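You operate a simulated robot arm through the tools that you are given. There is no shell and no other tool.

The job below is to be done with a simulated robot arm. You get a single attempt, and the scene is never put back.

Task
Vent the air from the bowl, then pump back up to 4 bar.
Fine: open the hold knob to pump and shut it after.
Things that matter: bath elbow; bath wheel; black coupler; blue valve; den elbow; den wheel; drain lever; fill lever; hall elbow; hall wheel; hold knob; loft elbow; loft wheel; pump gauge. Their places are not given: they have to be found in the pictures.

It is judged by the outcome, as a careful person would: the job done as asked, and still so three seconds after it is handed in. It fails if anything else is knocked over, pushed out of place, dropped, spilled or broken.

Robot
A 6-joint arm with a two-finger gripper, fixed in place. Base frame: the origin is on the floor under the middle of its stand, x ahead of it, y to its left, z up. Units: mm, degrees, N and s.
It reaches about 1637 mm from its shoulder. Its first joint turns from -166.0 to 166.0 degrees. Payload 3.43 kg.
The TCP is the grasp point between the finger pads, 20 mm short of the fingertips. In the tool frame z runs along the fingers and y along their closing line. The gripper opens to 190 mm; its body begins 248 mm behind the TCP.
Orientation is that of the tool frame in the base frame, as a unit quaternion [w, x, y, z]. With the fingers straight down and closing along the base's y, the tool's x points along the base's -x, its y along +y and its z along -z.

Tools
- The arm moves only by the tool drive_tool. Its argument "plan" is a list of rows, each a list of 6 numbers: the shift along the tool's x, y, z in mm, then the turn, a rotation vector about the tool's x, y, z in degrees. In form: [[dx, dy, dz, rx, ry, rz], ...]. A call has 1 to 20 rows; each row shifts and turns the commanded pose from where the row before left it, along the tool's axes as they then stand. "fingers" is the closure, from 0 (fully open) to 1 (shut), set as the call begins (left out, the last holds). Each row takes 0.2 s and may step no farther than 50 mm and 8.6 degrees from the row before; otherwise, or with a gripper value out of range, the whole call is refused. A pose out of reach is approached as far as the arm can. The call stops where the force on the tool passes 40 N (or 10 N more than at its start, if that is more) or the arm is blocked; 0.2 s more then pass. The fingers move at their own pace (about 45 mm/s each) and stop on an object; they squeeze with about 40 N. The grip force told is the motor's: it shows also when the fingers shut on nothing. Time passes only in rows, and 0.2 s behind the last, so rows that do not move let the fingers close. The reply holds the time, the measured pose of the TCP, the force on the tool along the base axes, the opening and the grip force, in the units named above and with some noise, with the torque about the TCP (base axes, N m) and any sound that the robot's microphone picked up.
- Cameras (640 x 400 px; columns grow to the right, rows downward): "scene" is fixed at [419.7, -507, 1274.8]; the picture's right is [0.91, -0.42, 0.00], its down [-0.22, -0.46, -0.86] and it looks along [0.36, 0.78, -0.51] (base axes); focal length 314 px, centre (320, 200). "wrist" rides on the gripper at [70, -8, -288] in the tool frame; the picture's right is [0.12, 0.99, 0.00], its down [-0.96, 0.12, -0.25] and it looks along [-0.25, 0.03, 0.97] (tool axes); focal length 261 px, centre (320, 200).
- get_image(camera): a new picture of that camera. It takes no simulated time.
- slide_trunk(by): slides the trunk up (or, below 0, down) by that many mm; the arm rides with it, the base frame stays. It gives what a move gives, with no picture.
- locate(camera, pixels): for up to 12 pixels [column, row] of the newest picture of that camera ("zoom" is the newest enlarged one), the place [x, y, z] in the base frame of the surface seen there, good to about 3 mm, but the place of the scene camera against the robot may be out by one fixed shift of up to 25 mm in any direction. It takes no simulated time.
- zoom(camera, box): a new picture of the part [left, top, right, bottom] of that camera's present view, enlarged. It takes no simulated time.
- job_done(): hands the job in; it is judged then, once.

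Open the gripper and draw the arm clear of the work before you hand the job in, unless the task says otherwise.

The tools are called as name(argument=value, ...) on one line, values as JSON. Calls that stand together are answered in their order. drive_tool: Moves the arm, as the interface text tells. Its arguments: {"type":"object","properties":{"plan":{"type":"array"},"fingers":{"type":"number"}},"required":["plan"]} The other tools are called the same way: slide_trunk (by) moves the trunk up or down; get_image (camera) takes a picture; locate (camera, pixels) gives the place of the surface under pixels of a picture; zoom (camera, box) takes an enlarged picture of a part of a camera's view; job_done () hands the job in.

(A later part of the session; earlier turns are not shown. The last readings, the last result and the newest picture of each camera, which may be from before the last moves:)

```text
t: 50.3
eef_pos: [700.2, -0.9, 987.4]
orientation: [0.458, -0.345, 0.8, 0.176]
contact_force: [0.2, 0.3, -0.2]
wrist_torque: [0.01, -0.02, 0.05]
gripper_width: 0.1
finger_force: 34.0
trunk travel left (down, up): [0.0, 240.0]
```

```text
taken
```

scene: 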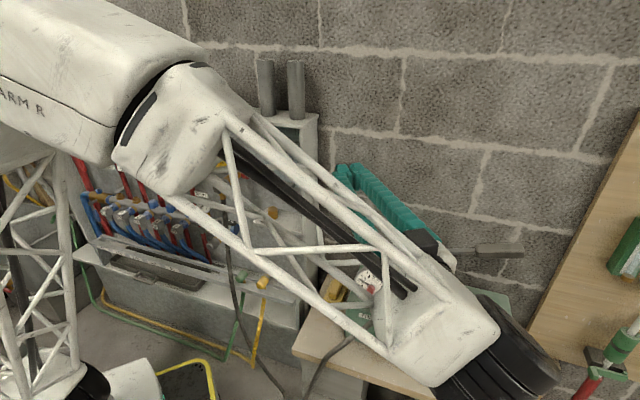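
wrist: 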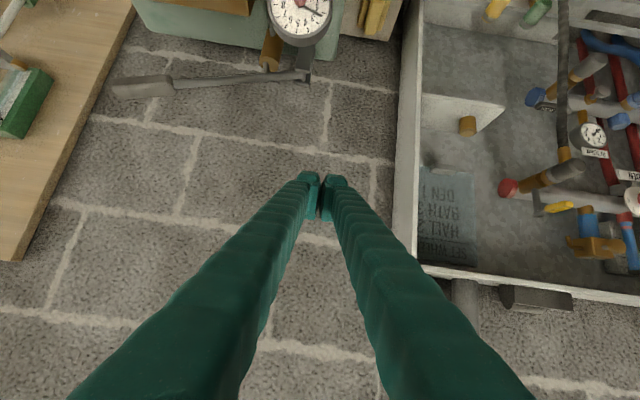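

The pump lever shows at (140-310, 80). I move right, back and down to bring the pump's front with the HOLD knob into view.

drive_tool(plan=[[34.3, -27.1, -4.3, 0, 0, 0], [34.3, -27.1, -4.3, 0, 0, 0], [34.3, -27.1, -4.3, 0, 0, 0], [34.3, -27.1, -4.3, 0, 0, 0], [34.3, -27.1, -4.3, 0, 0, 0], [34.3, -27.1, -4.3, 0, 0, 0], [34.3, -27.1, -4.3, 0, 0, 0], [0, 0, 0, 0, 0, 0]])

get_image(camera="wrist")

get_image(camera="scene")

```text
t: 52.1
eef_pos: [734.1, -243.5, 804.7]
orientation: [0.46, -0.344, 0.799, 0.177]
contact_force: [0.3, 1.4, -0.5]
wrist_torque: [-0.02, 0.0, 0.02]
gripper_width: 0.0
finger_force: 34.4
trunk travel left (down, up): [0.0, 240.0]
```

```text
taken
```

wrist: 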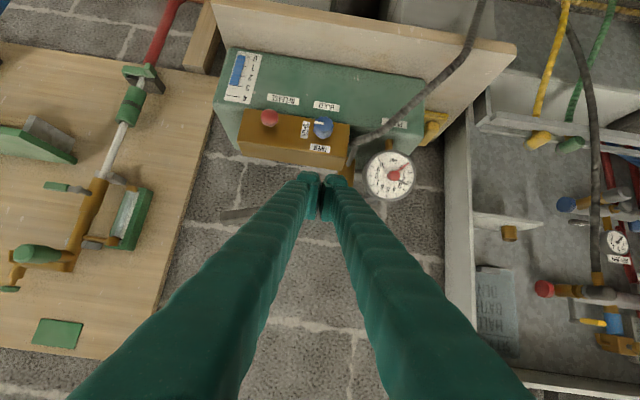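

```text
taken
```

scene: 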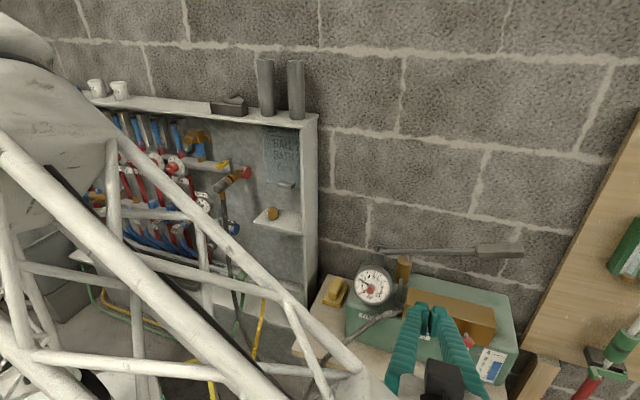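

The wrist camera shows the HOLD knob (323,127), RELEASE (268,117) and gauge (390,175). I enlarge this area for precise location.

zoom(camera="wrist", box=[220, 80, 420, 200])

```text
3.20 times, centred on (320, 140) of wrist
```

zoom: 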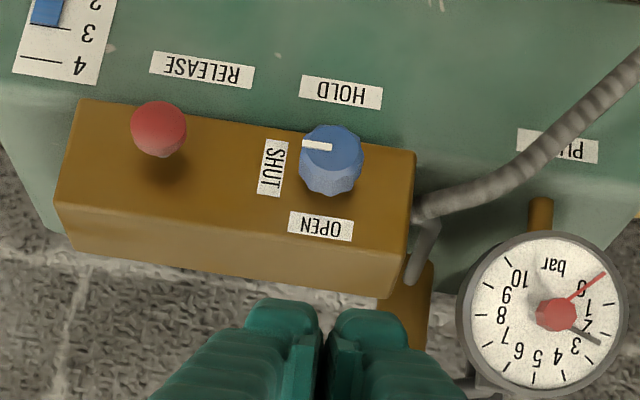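

In this inverted view, the knob at (332,160) points to SHUT; OPEN label at (320,225) is on its upper side. I locate knob, block and neighbours.

locate(camera="zoom", pixels=[[340, 142], [330, 130], [330, 172], [330, 190], [305, 160], [360, 165], [270, 165], [320, 225], [240, 210], [160, 125], [235, 250], [430, 205]])

locate(camera="zoom", pixels=[[340, 92], [240, 110], [470, 190], [520, 160], [420, 250], [410, 280], [555, 315], [500, 300], [70, 180], [300, 20], [580, 100], [60, 20]])

```text
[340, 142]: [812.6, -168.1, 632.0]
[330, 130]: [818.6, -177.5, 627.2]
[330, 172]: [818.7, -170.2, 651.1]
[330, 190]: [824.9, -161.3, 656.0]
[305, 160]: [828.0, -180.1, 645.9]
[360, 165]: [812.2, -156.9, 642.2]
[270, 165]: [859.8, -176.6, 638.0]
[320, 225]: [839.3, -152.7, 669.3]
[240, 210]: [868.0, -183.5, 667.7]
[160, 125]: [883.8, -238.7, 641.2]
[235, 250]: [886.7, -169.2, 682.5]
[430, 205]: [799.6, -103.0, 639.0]
```

```text
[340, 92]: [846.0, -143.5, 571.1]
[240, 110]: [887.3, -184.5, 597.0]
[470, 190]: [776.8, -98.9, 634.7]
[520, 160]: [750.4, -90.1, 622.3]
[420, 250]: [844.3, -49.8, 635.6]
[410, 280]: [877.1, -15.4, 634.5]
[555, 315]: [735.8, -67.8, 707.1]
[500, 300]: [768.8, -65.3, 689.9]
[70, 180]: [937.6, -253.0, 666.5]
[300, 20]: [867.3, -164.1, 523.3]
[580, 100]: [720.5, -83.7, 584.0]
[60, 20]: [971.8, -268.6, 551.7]
```

HOLD knob axis is near a=699, z≈638, with front d≈454 and block face d≈484. I check the bench edge position and hose before descending.

locate(camera="wrist", pixels=[[300, 10], [400, 30], [400, 60], [500, 50], [470, 40], [455, 60], [440, 90], [410, 115], [370, 135], [250, 5], [430, 130], [380, 25]])

```text
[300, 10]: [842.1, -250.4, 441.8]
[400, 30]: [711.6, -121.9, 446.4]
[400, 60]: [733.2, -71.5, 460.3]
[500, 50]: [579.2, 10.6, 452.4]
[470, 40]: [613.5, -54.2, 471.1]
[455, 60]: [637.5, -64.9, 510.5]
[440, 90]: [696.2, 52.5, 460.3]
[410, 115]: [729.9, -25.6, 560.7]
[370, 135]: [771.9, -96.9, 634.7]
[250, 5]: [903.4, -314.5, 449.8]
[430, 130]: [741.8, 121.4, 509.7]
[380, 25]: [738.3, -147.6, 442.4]
```

Bench top is only z≈460 with edge at d≈418, so there is ample clearance, and the hose is ~80 mm left of the knob. I reduce tilt to ~20°, set the fingers to 46 mm and move to 55 mm in front of the knob.

drive_tool(plan=[[0, 0, 0, 0, -5.6, 0], [0, 0, 0, 0, -5.6, 0], [34.5, -2, 26.7, 0, 0, 0], [34.5, -2, 26.7, 0, 0, 0], [34.5, -2, 26.7, 0, 0, 0], [34.5, -2, 26.7, 0, 0, 0], [0, 0, 0, 0, 0, 0], [0, 0, 0, 0, 0, 0]], fingers=0.745)

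get_image(camera="wrist")

zoom(camera="wrist", box=[240, 110, 400, 230])

```text
t: 53.9
eef_pos: [782.7, -213.5, 636.8]
orientation: [0.535, -0.325, 0.752, 0.208]
contact_force: [-0.3, 0.4, 0.2]
wrist_torque: [0.02, -0.01, 0.02]
gripper_width: 48.5
finger_force: 0.1
trunk travel left (down, up): [0.0, 240.0]
```

```text
taken
```

wrist: 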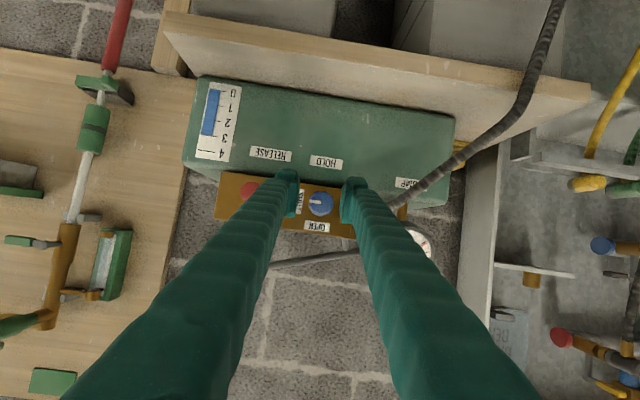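

```text
3.33 times, centred on (320, 170) of wrist
```

zoom: 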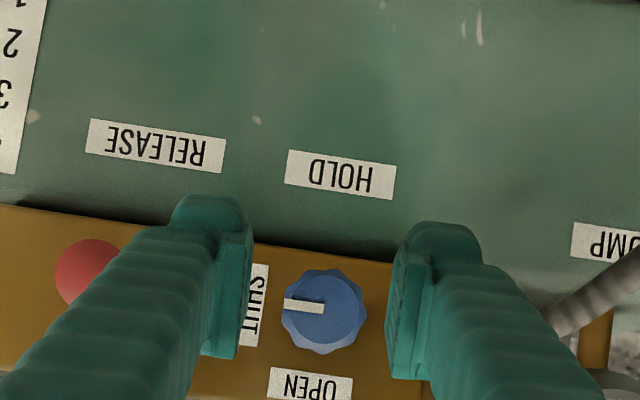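

The knob is at (325,310) between the fingers. I relocate its face centre and edges.

locate(camera="zoom", pixels=[[325, 308], [290, 315], [358, 305], [325, 285], [325, 330], [325, 350], [340, 310], [262, 300], [310, 385], [88, 275], [345, 290], [305, 325]])

```text
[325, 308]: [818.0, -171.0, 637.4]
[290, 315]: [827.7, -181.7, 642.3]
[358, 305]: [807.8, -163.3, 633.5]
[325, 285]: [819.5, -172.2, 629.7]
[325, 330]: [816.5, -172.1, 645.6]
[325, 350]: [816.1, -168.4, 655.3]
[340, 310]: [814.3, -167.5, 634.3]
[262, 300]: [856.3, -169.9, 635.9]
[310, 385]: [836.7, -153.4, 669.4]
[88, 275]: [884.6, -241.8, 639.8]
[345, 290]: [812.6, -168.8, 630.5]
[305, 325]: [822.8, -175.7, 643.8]
```

Knob axis is a≈699.5, z≈638.5, radius ~15, front face d≈457. I centre on it, advance to d≈432, and pre-rotate the hand 40° clockwise so the 90° counter-clockwise turn stays mid-range.

drive_tool(plan=[[-11.9, 5, 27.6, 0, 0, 0], [0, 0, 0, -2.74, 0, 7.52], [0, 0, 0, -2.74, 0, 7.52], [0, 0, 0, -2.74, 0, 7.52], [0, 0, 0, -2.74, 0, 7.52], [0, 0, 0, -2.74, 0, 7.52], [0, 0, 0, 0, 0, 0], [0, 0, 0, 0, 0, 0]])

get_image(camera="wrist")

zoom(camera="wrist", box=[240, 110, 400, 230])

```text
t: 55.7
eef_pos: [800.2, -189.8, 639.6]
orientation: [0.397, -0.127, 0.786, 0.457]
contact_force: [0.7, -1.2, -0.2]
wrist_torque: [-0.01, -0.01, 0.02]
gripper_width: 48.5
finger_force: 0.0
trunk travel left (down, up): [0.0, 240.0]
```

```text
taken
```

wrist: 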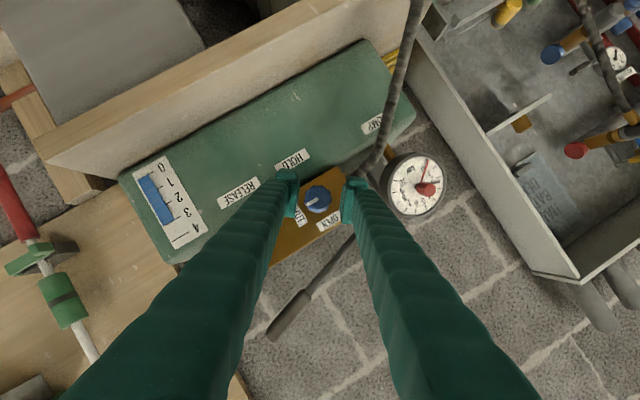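

```text
3.33 times, centred on (320, 170) of wrist
```

zoom: 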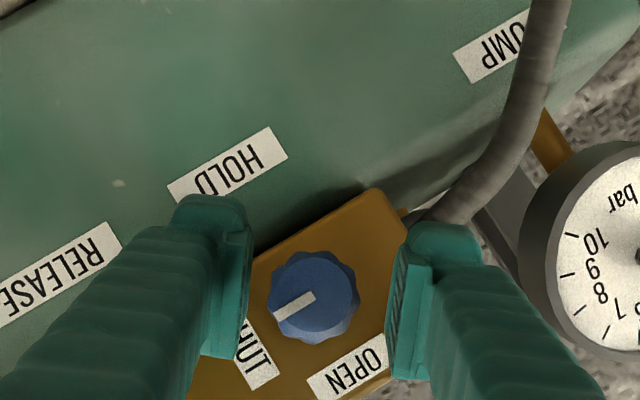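

Roll is 38° and TCP is centred (a=700, d=432, z=640). I advance 24 mm in small steps so the pads straddle the knob.

drive_tool(plan=[[-2.8, 0, 7.7, 0, 0, 0], [-2.8, 0, 7.7, 0, 0, 0], [-2.8, 0, 7.7, 0, 0, 0], [0, 0, 0, 0, 0, 0], [0, 0, 0, 0, 0, 0]])

zoom(camera="wrist", box=[240, 110, 400, 230])

```text
t: 56.9
eef_pos: [816.5, -172.3, 640.6]
orientation: [0.397, -0.128, 0.785, 0.457]
contact_force: [-0.5, 0.1, 0.0]
wrist_torque: [0.0, 0.0, -0.01]
gripper_width: 48.6
finger_force: 0.1
trunk travel left (down, up): [0.0, 240.0]
```

```text
3.33 times, centred on (320, 170) of wrist
```

zoom: 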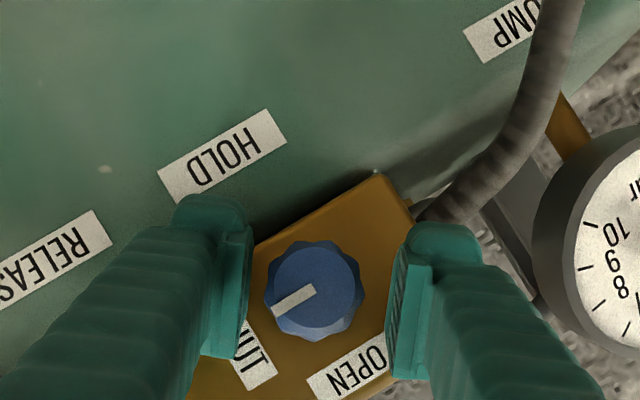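

Knob centre (315,290) is about 2 mm to the image-left/low of the pad centre; I trim by that and close the fingers.

drive_tool(plan=[[1.5, -2, 0.5, 0, 0, 0], [0, 0, 0, 0, 0, 0]])

drive_tool(plan=[[0, 0, 0, 0, 0, 0], [0, 0, 0, 0, 0, 0], [0, 0, 0, 0, 0, 0]], fingers=1.0)

zoom(camera="wrist", box=[240, 110, 400, 230])

```text
t: 57.5
eef_pos: [816.9, -171.6, 637.7]
orientation: [0.397, -0.128, 0.785, 0.458]
contact_force: [-0.6, 0.2, 0.9]
wrist_torque: [-0.01, -0.01, 0.01]
gripper_width: 48.3
finger_force: 0.2
trunk travel left (down, up): [0.0, 240.0]
```

```text
t: 58.3
eef_pos: [816.9, -172.8, 638.6]
orientation: [0.398, -0.128, 0.785, 0.457]
contact_force: [0.1, 0.4, -0.4]
wrist_torque: [-0.04, 0.01, -0.04]
gripper_width: 32.5
finger_force: 44.4
trunk travel left (down, up): [0.0, 240.0]
```

```text
3.33 times, centred on (320, 170) of wrist
```

zoom: 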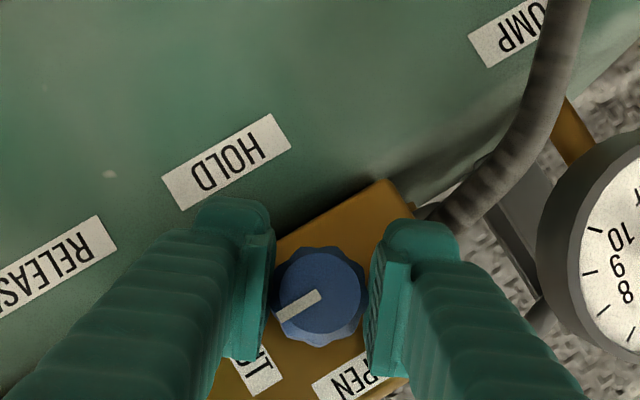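

The knob is gripped at 32.5 mm with no side load. I turn it counter-clockwise 24° and check the pointer and loads.

drive_tool(plan=[[0, 0, 0, 2.05, 0, -5.64], [0, 0, 0, 2.05, 0, -5.64], [0, 0, 0, 2.05, 0, -5.64], [0, 0, 0, 2.05, 0, -5.64], [0, 0, 0, 0, 0, 0]])

zoom(camera="wrist", box=[240, 110, 400, 230])

```text
t: 59.5
eef_pos: [817.5, -172.2, 637.5]
orientation: [0.487, -0.25, 0.776, 0.313]
contact_force: [-1.1, 4.1, -5.8]
wrist_torque: [-0.08, 0.05, 0.02]
gripper_width: 32.8
finger_force: 45.0
trunk travel left (down, up): [0.0, 240.0]
```

```text
3.33 times, centred on (320, 170) of wrist
```

zoom: 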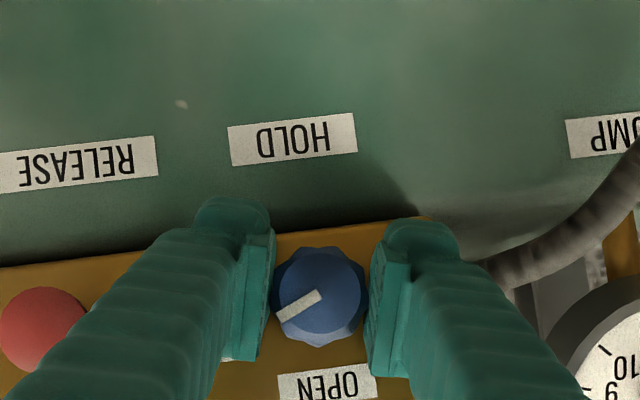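

The knob turns with the hand (pointer fixed in the gripper view while labels rotate), loads only ~7 N. I continue another 36°.

drive_tool(plan=[[0, 0, 0, 2.05, 0, -5.64], [0, 0, 0, 2.05, 0, -5.64], [0, 0, 0, 2.05, 0, -5.64], [0, 0, 0, 2.05, 0, -5.64], [0, 0, 0, 2.05, 0, -5.64], [0, 0, 0, 2.05, 0, -5.64], [0, 0, 0, 0, 0, 0]])

get_image(camera="wrist")

zoom(camera="wrist", box=[240, 110, 400, 230])

```text
t: 60.8
eef_pos: [817.7, -173.2, 638.1]
orientation: [0.566, -0.394, 0.716, 0.113]
contact_force: [0.1, 4.3, -8.4]
wrist_torque: [0.23, -0.21, 0.16]
gripper_width: 32.8
finger_force: 44.8
out of reach, approached as far as the arm can: row 6
trunk travel left (down, up): [0.0, 240.0]
stopped in row 6: the force on the tool passed its limit at 61 N (the readings are from after the stop); the commanded pose is now the measured one
```

```text
taken
```

wrist: 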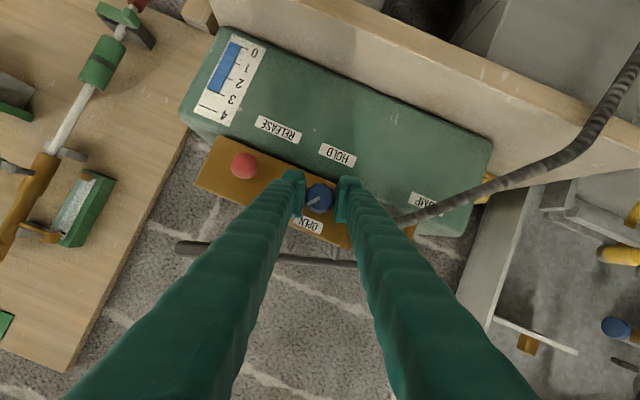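

```text
3.33 times, centred on (320, 170) of wrist
```

zoom: 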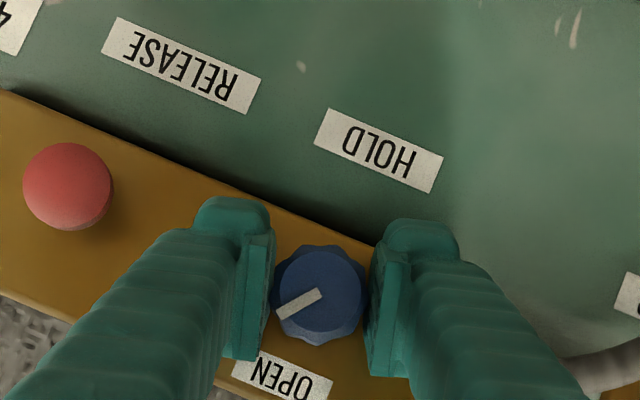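

A joint limit was met at about -17° of roll (55° of knob turn done; knob is following). I open the fingers, roll the hand back clockwise 56° in place around the knob, and will regrip.

drive_tool(plan=[[0, 0, 0, 0, 0, 0], [0, 0, 0, 0, 0, 0], [0, 0, 0, 0, 0, 0]], fingers=0.735)

drive_tool(plan=[[0, 0, 0, -2.74, 0, 7.52], [0, 0, 0, -2.74, 0, 7.52], [0, 0, 0, -2.74, 0, 7.52], [0, 0, 0, -2.74, 0, 7.52], [0, 0, 0, -2.74, 0, 7.52], [0, 0, 0, -2.74, 0, 7.52], [0, 0, 0, -2.74, 0, 7.52], [0, 0, 0, 0, 0, 0], [0, 0, 0, 0, 0, 0]])

zoom(camera="wrist", box=[240, 110, 400, 230])

```text
t: 61.5
eef_pos: [816.8, -173.2, 638.8]
orientation: [0.566, -0.393, 0.715, 0.113]
contact_force: [0.4, -0.2, -0.5]
wrist_torque: [-0.01, 0.01, -0.01]
gripper_width: 50.0
finger_force: 0.0
trunk travel left (down, up): [0.0, 240.0]
```

```text
t: 63.5
eef_pos: [817.4, -172.0, 639.7]
orientation: [0.387, -0.123, 0.787, 0.464]
contact_force: [-0.1, 0.3, 0.6]
wrist_torque: [0.02, 0.0, -0.02]
gripper_width: 50.5
finger_force: 0.0
trunk travel left (down, up): [0.0, 240.0]
```

```text
3.33 times, centred on (320, 170) of wrist
```

zoom: 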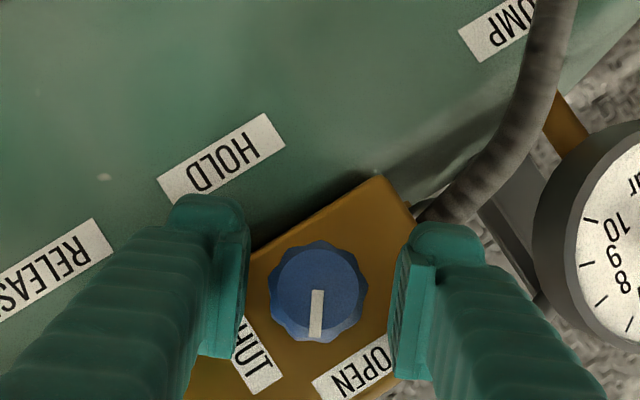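

The pointer now points straight down in this inverted, rolled view; it needs ~35° more to line up with OPEN. I regrip the knob.

drive_tool(plan=[[0, -0.8, 0, 0, 0, 0], [0, 0, 0, 0, 0, 0], [0, 0, 0, 0, 0, 0]], fingers=1.0)

drive_tool(plan=[[0, 0, 0, 2.05, 0, -5.64], [0, 0, 0, 2.05, 0, -5.64], [0, 0, 0, 2.05, 0, -5.64], [0, 0, 0, 2.05, 0, -5.64], [0, 0, 0, 2.05, 0, -5.64], [0, 0, 0, 0, 0, 0]])

zoom(camera="wrist", box=[240, 110, 400, 230])

```text
t: 64.3
eef_pos: [818.4, -174.2, 639.6]
orientation: [0.387, -0.123, 0.787, 0.464]
contact_force: [-1.9, 2.1, 1.3]
wrist_torque: [-0.01, 0.04, 0.02]
gripper_width: 32.7
finger_force: 45.2
trunk travel left (down, up): [0.0, 240.0]
```

```text
t: 65.8
eef_pos: [818.3, -172.3, 639.0]
orientation: [0.497, -0.276, 0.772, 0.285]
contact_force: [-12.2, 9.9, 3.0]
wrist_torque: [0.05, -0.03, 0.06]
gripper_width: 32.7
finger_force: 44.4
trunk travel left (down, up): [0.0, 240.0]
```

```text
3.33 times, centred on (320, 170) of wrist
```

zoom: 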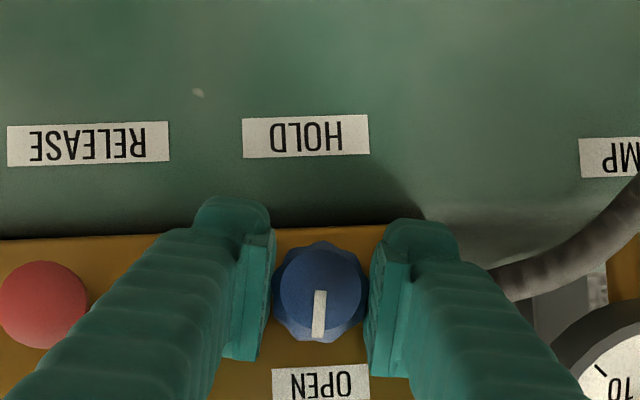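

The pointer is nearly at OPEN (about 85°). I turn one more step of 6° and check for an end stop.

drive_tool(plan=[[0, 0.5, 0, 2.05, 0, -5.64], [0, 0, 0, 0, 0, 0]])

zoom(camera="wrist", box=[240, 110, 400, 230])

```text
t: 66.3
eef_pos: [817.9, -172.0, 639.4]
orientation: [0.516, -0.305, 0.762, 0.246]
contact_force: [-10.7, 9.4, 2.0]
wrist_torque: [0.03, 0.02, 0.04]
gripper_width: 32.9
finger_force: 45.1
trunk travel left (down, up): [0.0, 240.0]
```

```text
3.33 times, centred on (320, 170) of wrist
```

zoom: 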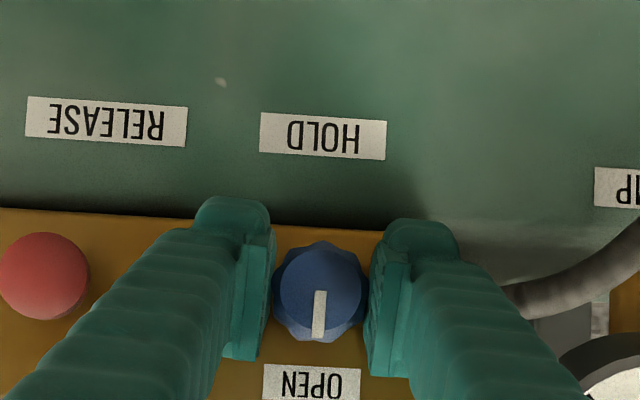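

The pointer now lines up exactly with OPEN. I release the knob and back away 70 mm.

drive_tool(plan=[[0, 0, 0, 0, 0, 0], [0, 0, 0, 0, 0, 0], [0, 0, 0, 0, 0, 0], [8, 0, -22, 0, 0, 0], [8, 0, -22, 0, 0, 0], [8, 0, -22, 0, 0, 0], [0, 0, 0, 0, 0, 0]], fingers=0.7)

get_image(camera="wrist")

get_image(camera="scene")

```text
t: 68.0
eef_pos: [770.7, -222.9, 638.8]
orientation: [0.515, -0.305, 0.762, 0.246]
contact_force: [-0.3, 0.4, 0.0]
wrist_torque: [0.0, 0.02, -0.01]
gripper_width: 56.7
finger_force: 0.1
trunk travel left (down, up): [0.0, 240.0]
```

```text
taken
```

wrist: 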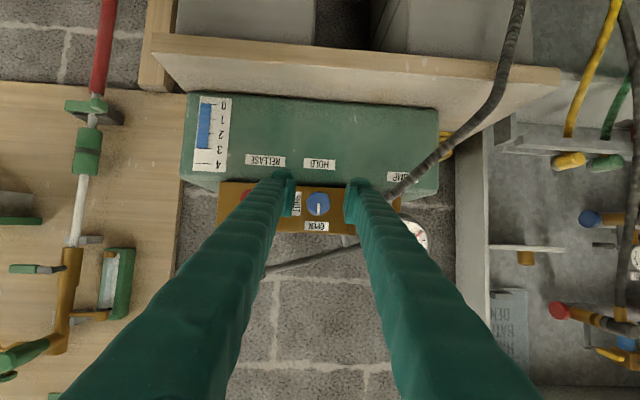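

```text
taken
```

scene: 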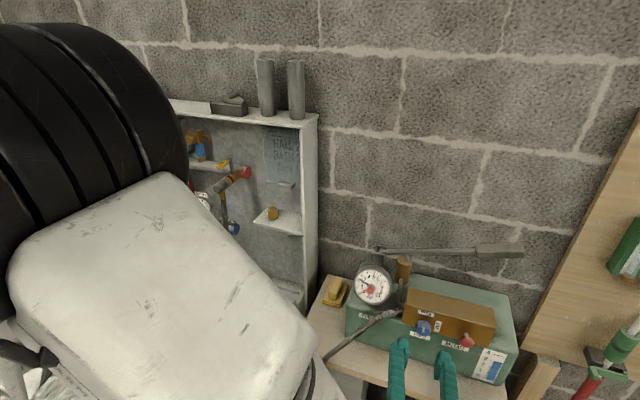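

I check the gauge and knob in the scene view now that HOLD is open.

zoom(camera="scene", box=[350, 255, 400, 310])

zoom(camera="scene", box=[340, 230, 540, 390])

locate(camera="scene", pixels=[[378, 249], [390, 250], [410, 250], [430, 250], [450, 249], [470, 250], [480, 251], [490, 250], [500, 250], [510, 250], [518, 250], [403, 258]])

```text
7.27 times, centred on (375, 282) of scene
```

zoom: 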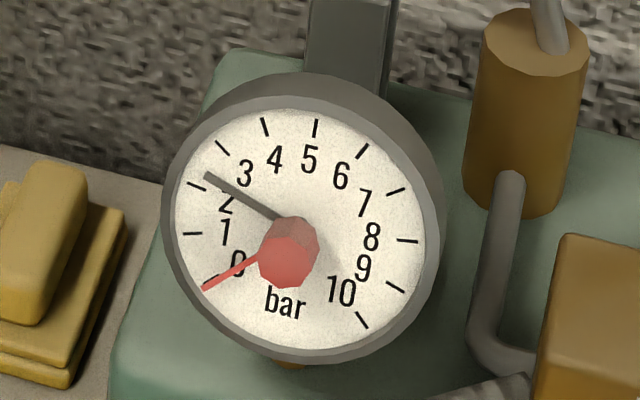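

```text
2.50 times, centred on (440, 310) of scene
```

zoom: 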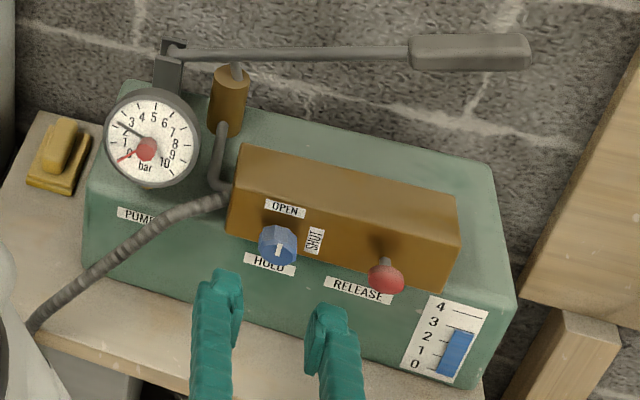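

```text
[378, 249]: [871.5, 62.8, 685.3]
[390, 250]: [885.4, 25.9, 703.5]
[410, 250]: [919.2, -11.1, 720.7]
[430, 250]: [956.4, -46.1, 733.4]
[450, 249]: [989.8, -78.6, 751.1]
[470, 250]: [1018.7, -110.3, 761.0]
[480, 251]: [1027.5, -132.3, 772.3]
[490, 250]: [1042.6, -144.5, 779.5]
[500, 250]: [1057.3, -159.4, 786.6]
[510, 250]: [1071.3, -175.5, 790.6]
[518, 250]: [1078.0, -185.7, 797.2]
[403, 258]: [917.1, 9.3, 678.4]
```

Gauge reads ~2.5 bar; HOLD points to OPEN. The lever grip runs (true) from about a≈790,z≈775 to a≈870,z≈804 at d≈624. I lift away from the knob, slide right in front of the lever, and begin rolling the hand so the fingers can straddle the handle above and below.

drive_tool(plan=[[-36.9, 0, -13.4, 0, 0, 0], [-36.9, 0, -13.4, 0, 0, 0], [-36.9, 0, -13.4, 0, 0, 0], [-36.9, 0, -13.4, 0, 0, 0], [0, -44, 0, 0, 0, 0], [0, -44, 0, 0, 0, 0], [0, -44, 0, 0, 0, 0], [0, 0, 0, -2.6, 0, 7.14], [0, 0, 0, -2.6, 0, 7.14], [0, 0, 0, -2.6, 0, 7.14], [0, 0, 0, -2.6, 0, 7.14], [0, 0, 0, -2.6, 0, 7.14], [0, 0, 0, 0, 0, 0]])

```text
t: 70.8
eef_pos: [870.8, -321.2, 788.5]
orientation: [0.378, -0.112, 0.786, 0.476]
contact_force: [0.1, 0.2, -0.7]
wrist_torque: [0.0, -0.02, 0.01]
gripper_width: 57.1
finger_force: 0.1
trunk travel left (down, up): [0.0, 240.0]
```

Roll is about 42° with no limit reported. I continue rolling another 36° clockwise.

drive_tool(plan=[[0, 0, 0, -2.5, 0, 6.86], [0, 0, 0, -2.5, 0, 6.86], [0, 0, 0, -2.5, 0, 6.86], [0, 0, 0, -2.5, 0, 6.86], [0, 0, 0, -2.5, 0, 6.86], [0, 0, 0, 0, 0, 0]])

get_image(camera="wrist")

get_image(camera="scene")

```text
t: 72.2
eef_pos: [871.5, -321.7, 788.5]
orientation: [0.207, 0.085, 0.729, 0.647]
contact_force: [0.2, 0.2, 0.0]
wrist_torque: [-0.01, 0.03, 0.01]
gripper_width: 56.7
finger_force: 0.0
trunk travel left (down, up): [0.0, 240.0]
```

```text
taken
```

wrist: 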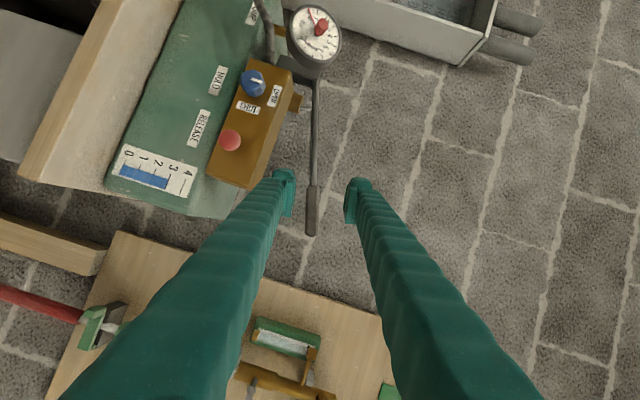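

```text
taken
```

scene: 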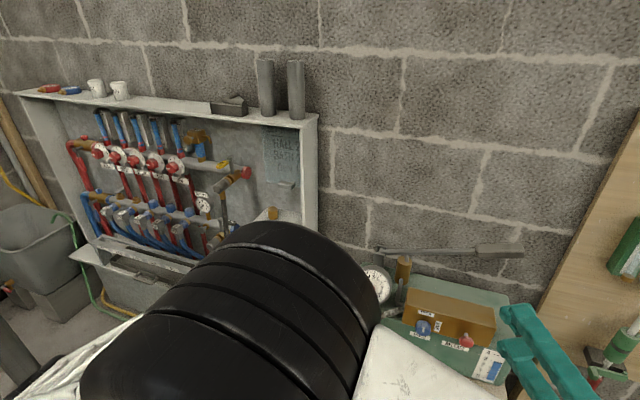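

Roll is 78°: the fingers are now one above the other and the lever grip appears at (311,215) between them. I locate the handle and surroundings precisely.

zoom(camera="wrist", box=[250, 60, 400, 260])

locate(camera="wrist", pixels=[[312, 190], [311, 200], [311, 210], [310, 220], [310, 232], [307, 215], [315, 215], [313, 170], [314, 140], [315, 110], [315, 80], [300, 65]])

```text
2.00 times, centred on (325, 160) of wrist
```

zoom: 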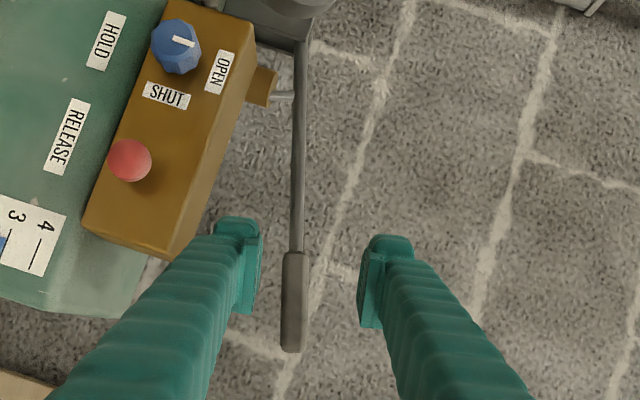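

```text
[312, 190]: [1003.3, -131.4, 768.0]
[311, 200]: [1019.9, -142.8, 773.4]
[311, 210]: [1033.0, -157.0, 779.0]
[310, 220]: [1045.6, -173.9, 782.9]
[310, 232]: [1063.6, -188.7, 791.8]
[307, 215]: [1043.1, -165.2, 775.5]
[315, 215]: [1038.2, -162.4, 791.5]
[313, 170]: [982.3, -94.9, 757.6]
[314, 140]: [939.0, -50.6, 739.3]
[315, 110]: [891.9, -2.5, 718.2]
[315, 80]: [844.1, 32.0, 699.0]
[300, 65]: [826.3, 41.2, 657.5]
```

Lever: pivot ≈(a 573, z 699), grip centre ≈(1036,-158,782), front surface d≈618. I check the tool board on the right for clearance before going in.

locate(camera="wrist", pixels=[[120, 240], [200, 270], [330, 300], [105, 320], [60, 300], [285, 340], [310, 360], [30, 235], [120, 100], [200, 215], [240, 180], [180, 60]])

locate(camera="scene", pixels=[[560, 250], [600, 220], [640, 130], [625, 250], [605, 350], [560, 330], [500, 300], [495, 280], [420, 280], [580, 60], [450, 200], [545, 360]])

```text
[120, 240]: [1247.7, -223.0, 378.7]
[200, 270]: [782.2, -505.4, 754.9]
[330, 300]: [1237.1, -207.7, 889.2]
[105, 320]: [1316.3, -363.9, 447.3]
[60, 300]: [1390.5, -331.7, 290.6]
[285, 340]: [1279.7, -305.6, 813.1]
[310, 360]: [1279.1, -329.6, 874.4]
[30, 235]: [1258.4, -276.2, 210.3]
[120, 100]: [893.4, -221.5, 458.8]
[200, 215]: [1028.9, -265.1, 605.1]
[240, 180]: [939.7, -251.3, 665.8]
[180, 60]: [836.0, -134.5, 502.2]
```

```text
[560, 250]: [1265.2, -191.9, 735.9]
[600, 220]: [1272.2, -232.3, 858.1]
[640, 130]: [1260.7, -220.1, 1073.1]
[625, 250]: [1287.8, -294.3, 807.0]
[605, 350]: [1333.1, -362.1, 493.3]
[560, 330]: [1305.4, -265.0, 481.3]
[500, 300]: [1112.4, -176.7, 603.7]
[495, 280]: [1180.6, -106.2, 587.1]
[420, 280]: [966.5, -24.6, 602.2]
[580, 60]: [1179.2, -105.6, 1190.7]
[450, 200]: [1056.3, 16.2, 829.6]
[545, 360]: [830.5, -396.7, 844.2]
```

The board is far enough right (a>1000) and the green box top is z≈610. I advance 160 mm along the wall normal toward the handle.

drive_tool(plan=[[-14.3, -0.5, 37.2, 0, 0, 0], [-14.3, -0.5, 37.2, 0, 0, 0], [-14.3, -0.5, 37.2, 0, 0, 0], [-14.3, -0.5, 37.2, 0, 0, 0], [0, 0, 0, 0, 0, 0], [0, 0, 0, 0, 0, 0]])

get_image(camera="wrist")

zoom(camera="scene", box=[360, 220, 560, 380])

```text
t: 73.5
eef_pos: [984.5, -207.5, 786.9]
orientation: [0.207, 0.085, 0.729, 0.647]
contact_force: [-0.1, -0.3, -0.7]
wrist_torque: [-0.01, -0.02, -0.01]
gripper_width: 57.1
finger_force: 0.1
trunk travel left (down, up): [0.0, 240.0]
```

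```text
taken
```

wrist: 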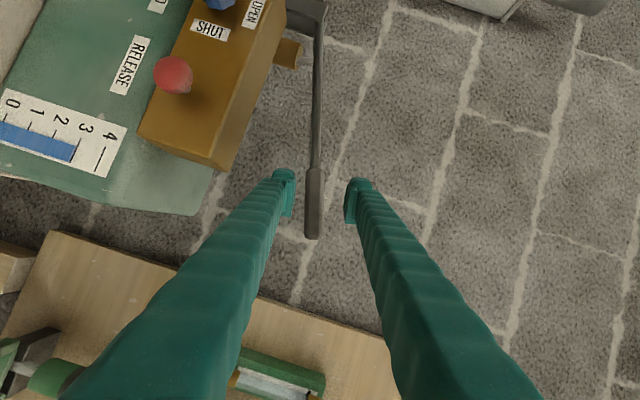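

```text
2.50 times, centred on (460, 300) of scene
```

zoom: 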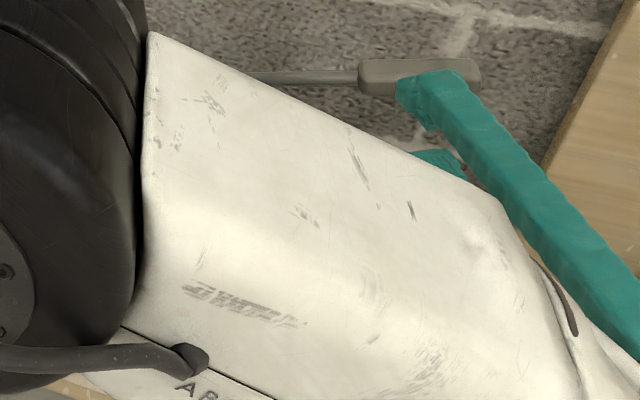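

The lever grip is at (314,205) in the wrist view. I relocate it and check how far the white forearm is from the pump.

locate(camera="wrist", pixels=[[315, 175], [314, 190], [313, 205], [312, 220], [312, 236], [308, 205], [319, 205], [316, 150], [318, 60], [285, 190], [352, 200], [300, 20]])

locate(camera="scene", pixels=[[410, 235], [450, 290], [500, 300], [420, 340], [380, 300], [430, 250]])

```text
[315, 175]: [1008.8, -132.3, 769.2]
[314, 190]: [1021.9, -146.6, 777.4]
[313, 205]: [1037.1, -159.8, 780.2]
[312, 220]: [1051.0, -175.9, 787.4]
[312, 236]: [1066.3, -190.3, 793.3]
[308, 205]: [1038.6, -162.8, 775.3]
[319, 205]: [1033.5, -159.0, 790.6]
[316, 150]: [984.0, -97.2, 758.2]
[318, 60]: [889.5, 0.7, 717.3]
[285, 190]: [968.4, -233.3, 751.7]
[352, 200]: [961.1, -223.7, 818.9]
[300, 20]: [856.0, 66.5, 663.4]
```

```text
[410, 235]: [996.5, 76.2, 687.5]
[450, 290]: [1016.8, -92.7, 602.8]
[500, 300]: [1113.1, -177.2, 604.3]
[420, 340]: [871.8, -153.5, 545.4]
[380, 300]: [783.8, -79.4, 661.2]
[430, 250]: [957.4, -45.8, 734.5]
```

Handle centre is at a≈846, z≈783, front d≈620; TCP at d≈549, z≈787. I advance 78 mm with a 4 mm drop so the pads straddle the grip, then narrow the cage.

drive_tool(plan=[[-9.2, -1.3, 24.4, 0, 0, 0], [-9.2, -1.3, 24.4, 0, 0, 0], [-9.2, -1.3, 24.4, 0, 0, 0], [0, 0, 0, 0, 0, 0], [0, 0, 0, 0, 0, 0]])

get_image(camera="wrist")

zoom(camera="wrist", box=[240, 130, 400, 250])

get_image(camera="scene")

```text
t: 74.8
eef_pos: [1038.6, -153.2, 781.1]
orientation: [0.206, 0.085, 0.729, 0.647]
contact_force: [-0.6, 0.5, 0.2]
wrist_torque: [-0.03, -0.02, -0.02]
gripper_width: 57.1
finger_force: 0.0
trunk travel left (down, up): [0.0, 240.0]
```

```text
taken
```

wrist: 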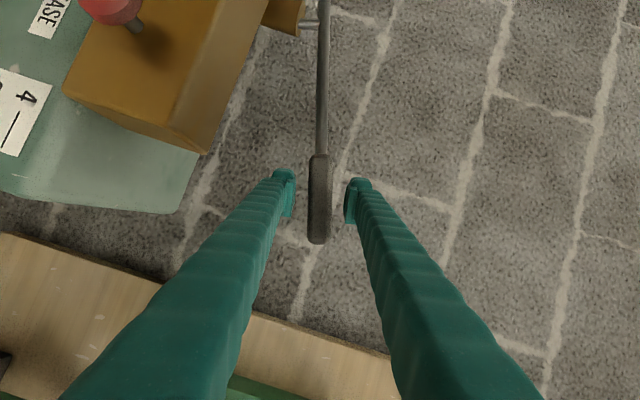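

```text
3.33 times, centred on (320, 190) of wrist
```

zoom: 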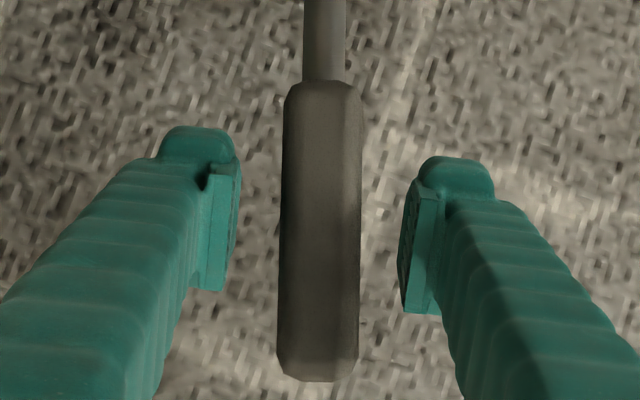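

```text
taken
```

scene: 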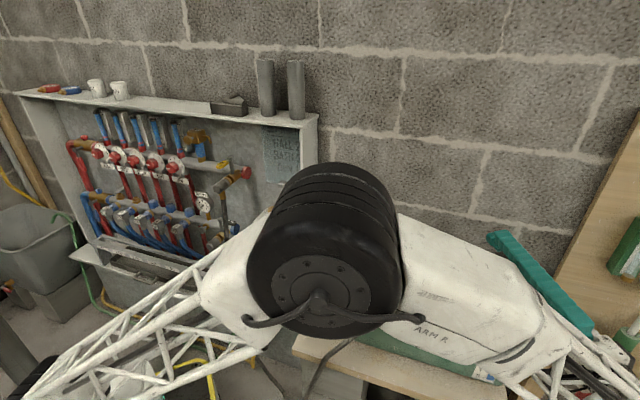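

The handle is centred between the pads (320,230). I narrow the fingers to a 34 mm cage and then push down 30 mm as a test.

drive_tool(plan=[[0, 0, 0, 0, 0, 0], [0, 0, 0, 0, 0, 0], [1.92, -9.79, 0.77, 0, 0, 0], [1.92, -9.79, 0.77, 0, 0, 0], [1.92, -9.79, 0.77, 0, 0, 0], [0, 0, 0, 0, 0, 0]], fingers=0.82)

get_image(camera="wrist")

```text
t: 76.2
eef_pos: [1039.1, -153.9, 751.6]
orientation: [0.207, 0.085, 0.729, 0.647]
contact_force: [0.6, -1.3, 4.1]
wrist_torque: [0.06, 0.0, -0.03]
gripper_width: 36.7
finger_force: 2.1
trunk travel left (down, up): [0.0, 240.0]
```

```text
taken
```

wrist: 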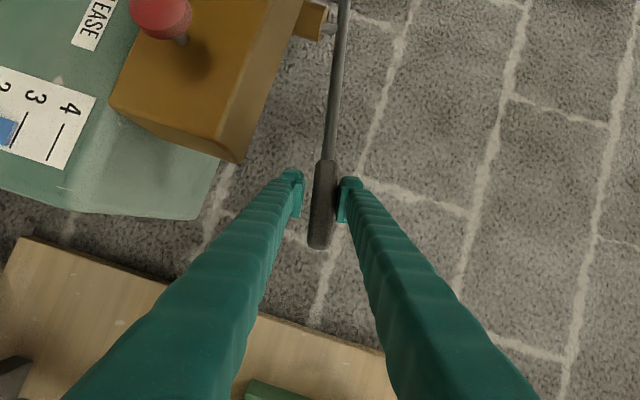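

The handle follows down with only ~4 N reaction. I push down another 40 mm.

drive_tool(plan=[[1.92, -9.79, 0.77, 0, 0, 0], [1.92, -9.79, 0.77, 0, 0, 0], [1.92, -9.79, 0.77, 0, 0, 0], [1.92, -9.79, 0.77, 0, 0, 0], [0, 0, 0, 0, 0, 0]])

get_image(camera="wrist")

```text
t: 77.3
eef_pos: [1038.3, -152.9, 710.6]
orientation: [0.208, 0.084, 0.729, 0.647]
contact_force: [3.6, -2.1, 10.4]
wrist_torque: [0.19, 0.13, 0.0]
gripper_width: 39.2
finger_force: 4.8
trunk travel left (down, up): [0.0, 240.0]
```

```text
taken
```

wrist: 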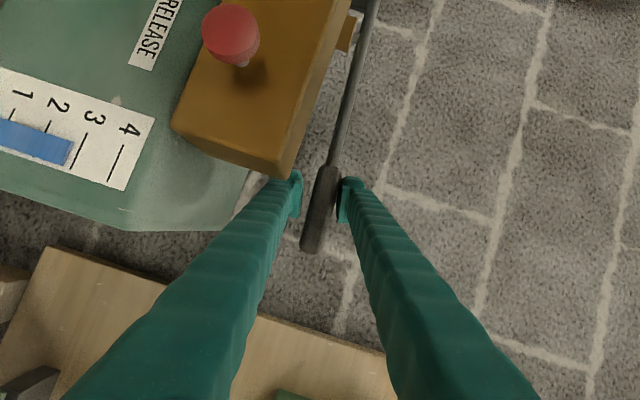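

Reaction is 10 N and the lever is near horizontal. Before going lower I check the clearance between the block's corner (270,175) and the lower finger.

locate(camera="wrist", pixels=[[270, 172], [290, 165], [280, 178], [298, 190], [285, 205], [265, 240], [320, 210], [330, 175], [362, 20], [240, 190], [180, 210], [350, 195]])

```text
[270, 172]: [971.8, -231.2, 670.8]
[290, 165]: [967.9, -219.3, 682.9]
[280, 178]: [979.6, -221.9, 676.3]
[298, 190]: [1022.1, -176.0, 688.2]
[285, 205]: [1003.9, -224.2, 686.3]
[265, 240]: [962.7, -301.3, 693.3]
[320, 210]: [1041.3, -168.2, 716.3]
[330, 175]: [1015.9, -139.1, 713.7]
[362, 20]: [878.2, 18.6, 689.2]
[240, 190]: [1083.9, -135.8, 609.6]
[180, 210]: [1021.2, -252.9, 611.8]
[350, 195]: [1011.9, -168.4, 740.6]
```

Clearance from the block's end is ~10-13 mm laterally. I now raise the lever back up 75 mm and shift 12 mm right for more clearance, noting the forces.

drive_tool(plan=[[-2.9, 14.7, -1.2, 0, 0, 0], [-2.9, 14.7, -1.2, 0, 0, 0], [-6.5, 13.5, -3.3, 0, 0, 0], [-6.5, 13.5, -3.3, 0, 0, 0], [-6.5, 13.5, -3.3, 0, 0, 0], [0, 0, 0, 0, 0, 0]])

get_image(camera="wrist")

get_image(camera="scene")

```text
t: 78.8
eef_pos: [1046.5, -164.3, 784.6]
orientation: [0.207, 0.085, 0.729, 0.647]
contact_force: [-0.6, -0.3, 0.3]
wrist_torque: [-0.02, -0.03, -0.02]
gripper_width: 34.2
finger_force: 0.1
trunk travel left (down, up): [0.0, 240.0]
```

```text
taken
```

wrist: 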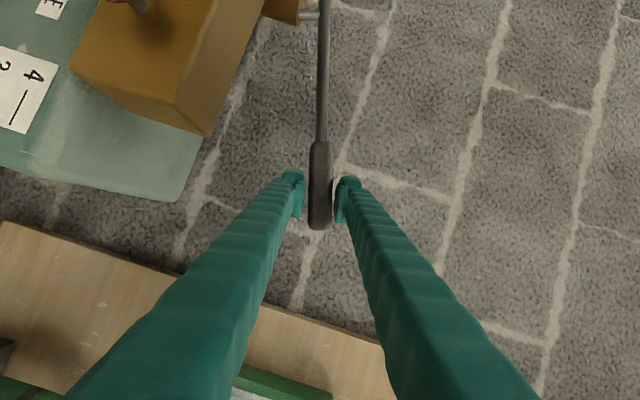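

```text
taken
```

scene: 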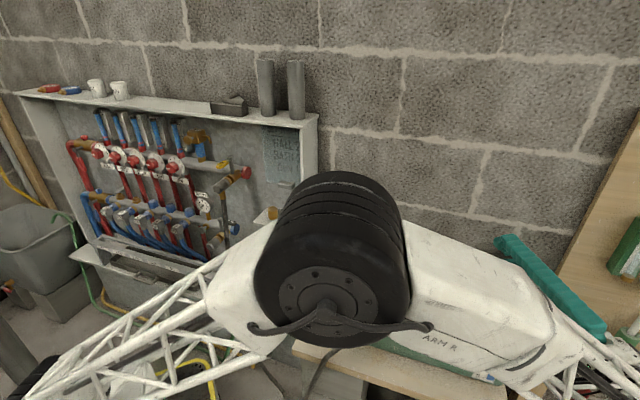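

The lever followed back up by itself (spring return; it rests near the upper finger). I retreat 240 mm to read the gauge with the wrist camera after this first partial stroke.

drive_tool(plan=[[14.3, -0.1, -37.2, 0, 0, 0], [14.3, -0.1, -37.2, 0, 0, 0], [14.3, -0.1, -37.2, 0, 0, 0], [14.3, -0.1, -37.2, 0, 0, 0], [14.3, -0.1, -37.2, 0, 0, 0], [14.3, -0.1, -37.2, 0, 0, 0], [0, 0, 0, 0, 0, 0]])

get_image(camera="wrist")

zoom(camera="wrist", box=[270, 0, 360, 70])

zoom(camera="scene", box=[350, 255, 400, 310])

```text
t: 80.3
eef_pos: [877.2, -331.5, 784.1]
orientation: [0.208, 0.084, 0.73, 0.646]
contact_force: [0.8, 0.2, 0.0]
wrist_torque: [0.03, 0.02, -0.03]
gripper_width: 34.4
finger_force: 0.1
trunk travel left (down, up): [0.0, 240.0]
```

```text
taken
```

wrist: 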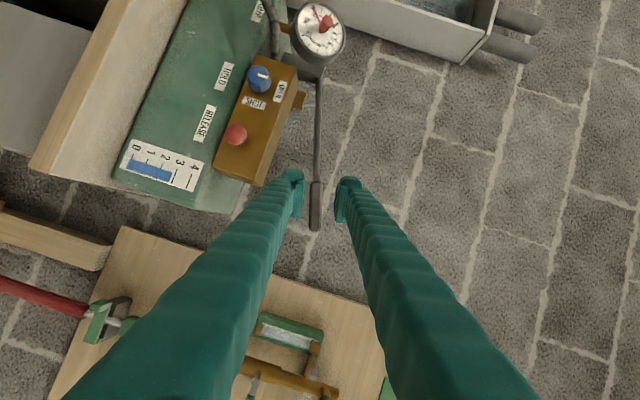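

```text
5.71 times, centred on (315, 35) of wrist
```

zoom: 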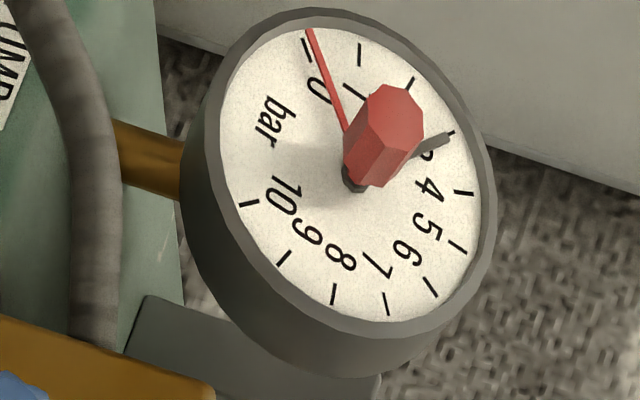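

```text
7.27 times, centred on (375, 282) of scene
```

zoom: 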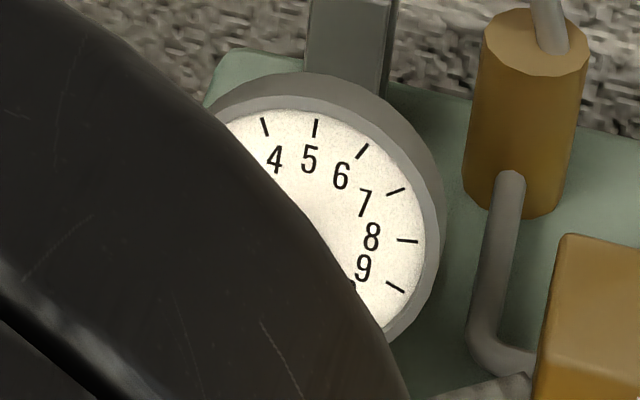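

The gauge now reads about 3.0-3.2 bar (needle over the 3 tick), up from ~2.5, so one 70 mm stroke gives roughly 0.6 bar. I go back in and make a second identical stroke.

drive_tool(plan=[[-14.3, 0.1, 37.2, 0, 0, 0], [-14.3, 0.1, 37.2, 0, 0, 0], [-14.3, 0.1, 37.2, 0, 0, 0], [-14.3, 0.1, 37.2, 0, 0, 0], [-14.3, 0.1, 37.2, 0, 0, 0], [-14.3, 0.1, 37.2, 0, 0, 0], [0, 0, 0, 0, 0, 0], [0, 0, 0, 0, 0, 0]])

get_image(camera="wrist")

```text
t: 82.2
eef_pos: [1047.5, -162.3, 785.6]
orientation: [0.207, 0.085, 0.729, 0.647]
contact_force: [-0.4, -0.9, -0.4]
wrist_torque: [0.02, 0.04, 0.02]
gripper_width: 34.3
finger_force: 0.2
trunk travel left (down, up): [0.0, 240.0]
```

```text
taken
```

wrist: 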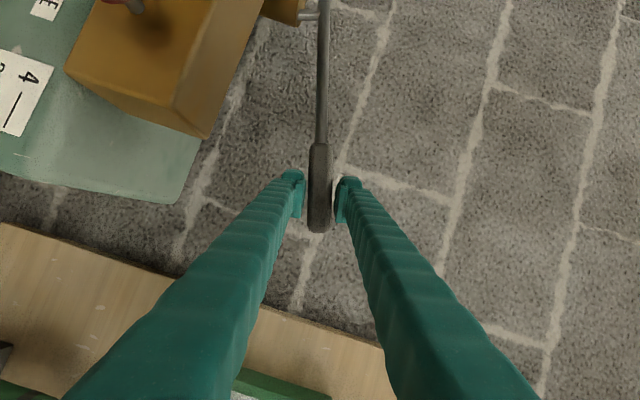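

The handle is again inside the cage. I push down 72 mm and return up in one stroke.

drive_tool(plan=[[2.3, -11.75, 0.92, 0, 0, 0], [2.3, -11.75, 0.92, 0, 0, 0], [2.3, -11.75, 0.92, 0, 0, 0], [2.3, -11.75, 0.92, 0, 0, 0], [2.3, -11.75, 0.92, 0, 0, 0], [2.3, -11.75, 0.92, 0, 0, 0], [0, 0, 0, 0, 0, 0]])

drive_tool(plan=[[-2.3, 11.75, -0.92, 0, 0, 0], [-2.3, 11.75, -0.92, 0, 0, 0], [-2.3, 11.75, -0.92, 0, 0, 0], [-2.3, 11.75, -0.92, 0, 0, 0], [-2.3, 11.75, -0.92, 0, 0, 0], [-2.3, 11.75, -0.92, 0, 0, 0], [0, 0, 0, 0, 0, 0]])

drive_tool(plan=[[14.3, -0.1, -37.2, 0, 0, 0], [14.3, -0.1, -37.2, 0, 0, 0], [14.3, -0.1, -37.2, 0, 0, 0], [14.3, -0.1, -37.2, 0, 0, 0], [14.3, -0.1, -37.2, 0, 0, 0], [14.3, -0.1, -37.2, 0, 0, 0], [0, 0, 0, 0, 0, 0]])

zoom(camera="wrist", box=[270, 0, 360, 70])

```text
t: 83.8
eef_pos: [1047.8, -164.8, 713.2]
orientation: [0.207, 0.084, 0.729, 0.647]
contact_force: [0.1, -2.3, 9.9]
wrist_torque: [0.2, 0.11, 0.02]
gripper_width: 39.5
finger_force: 3.6
trunk travel left (down, up): [0.0, 240.0]
```

```text
t: 85.3
eef_pos: [1048.1, -163.8, 785.4]
orientation: [0.208, 0.084, 0.729, 0.647]
contact_force: [0.1, 0.2, -0.3]
wrist_torque: [0.01, 0.01, 0.0]
gripper_width: 34.0
finger_force: 0.1
trunk travel left (down, up): [0.0, 240.0]
```

```text
t: 87.0
eef_pos: [875.3, -333.1, 783.8]
orientation: [0.206, 0.085, 0.729, 0.647]
contact_force: [1.1, -0.3, 0.2]
wrist_torque: [0.01, 0.01, 0.03]
gripper_width: 34.5
finger_force: 0.0
trunk travel left (down, up): [0.0, 240.0]
```

```text
5.71 times, centred on (315, 35) of wrist
```

zoom: 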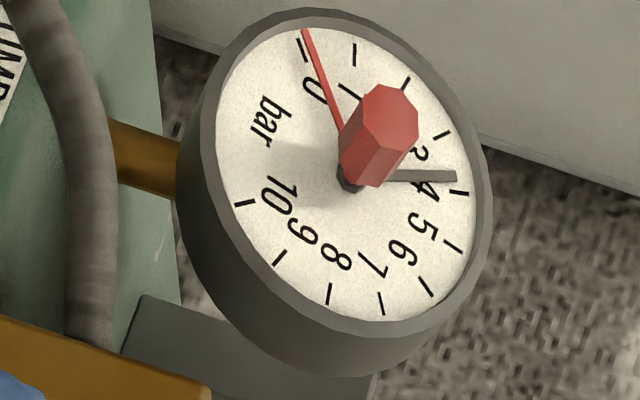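

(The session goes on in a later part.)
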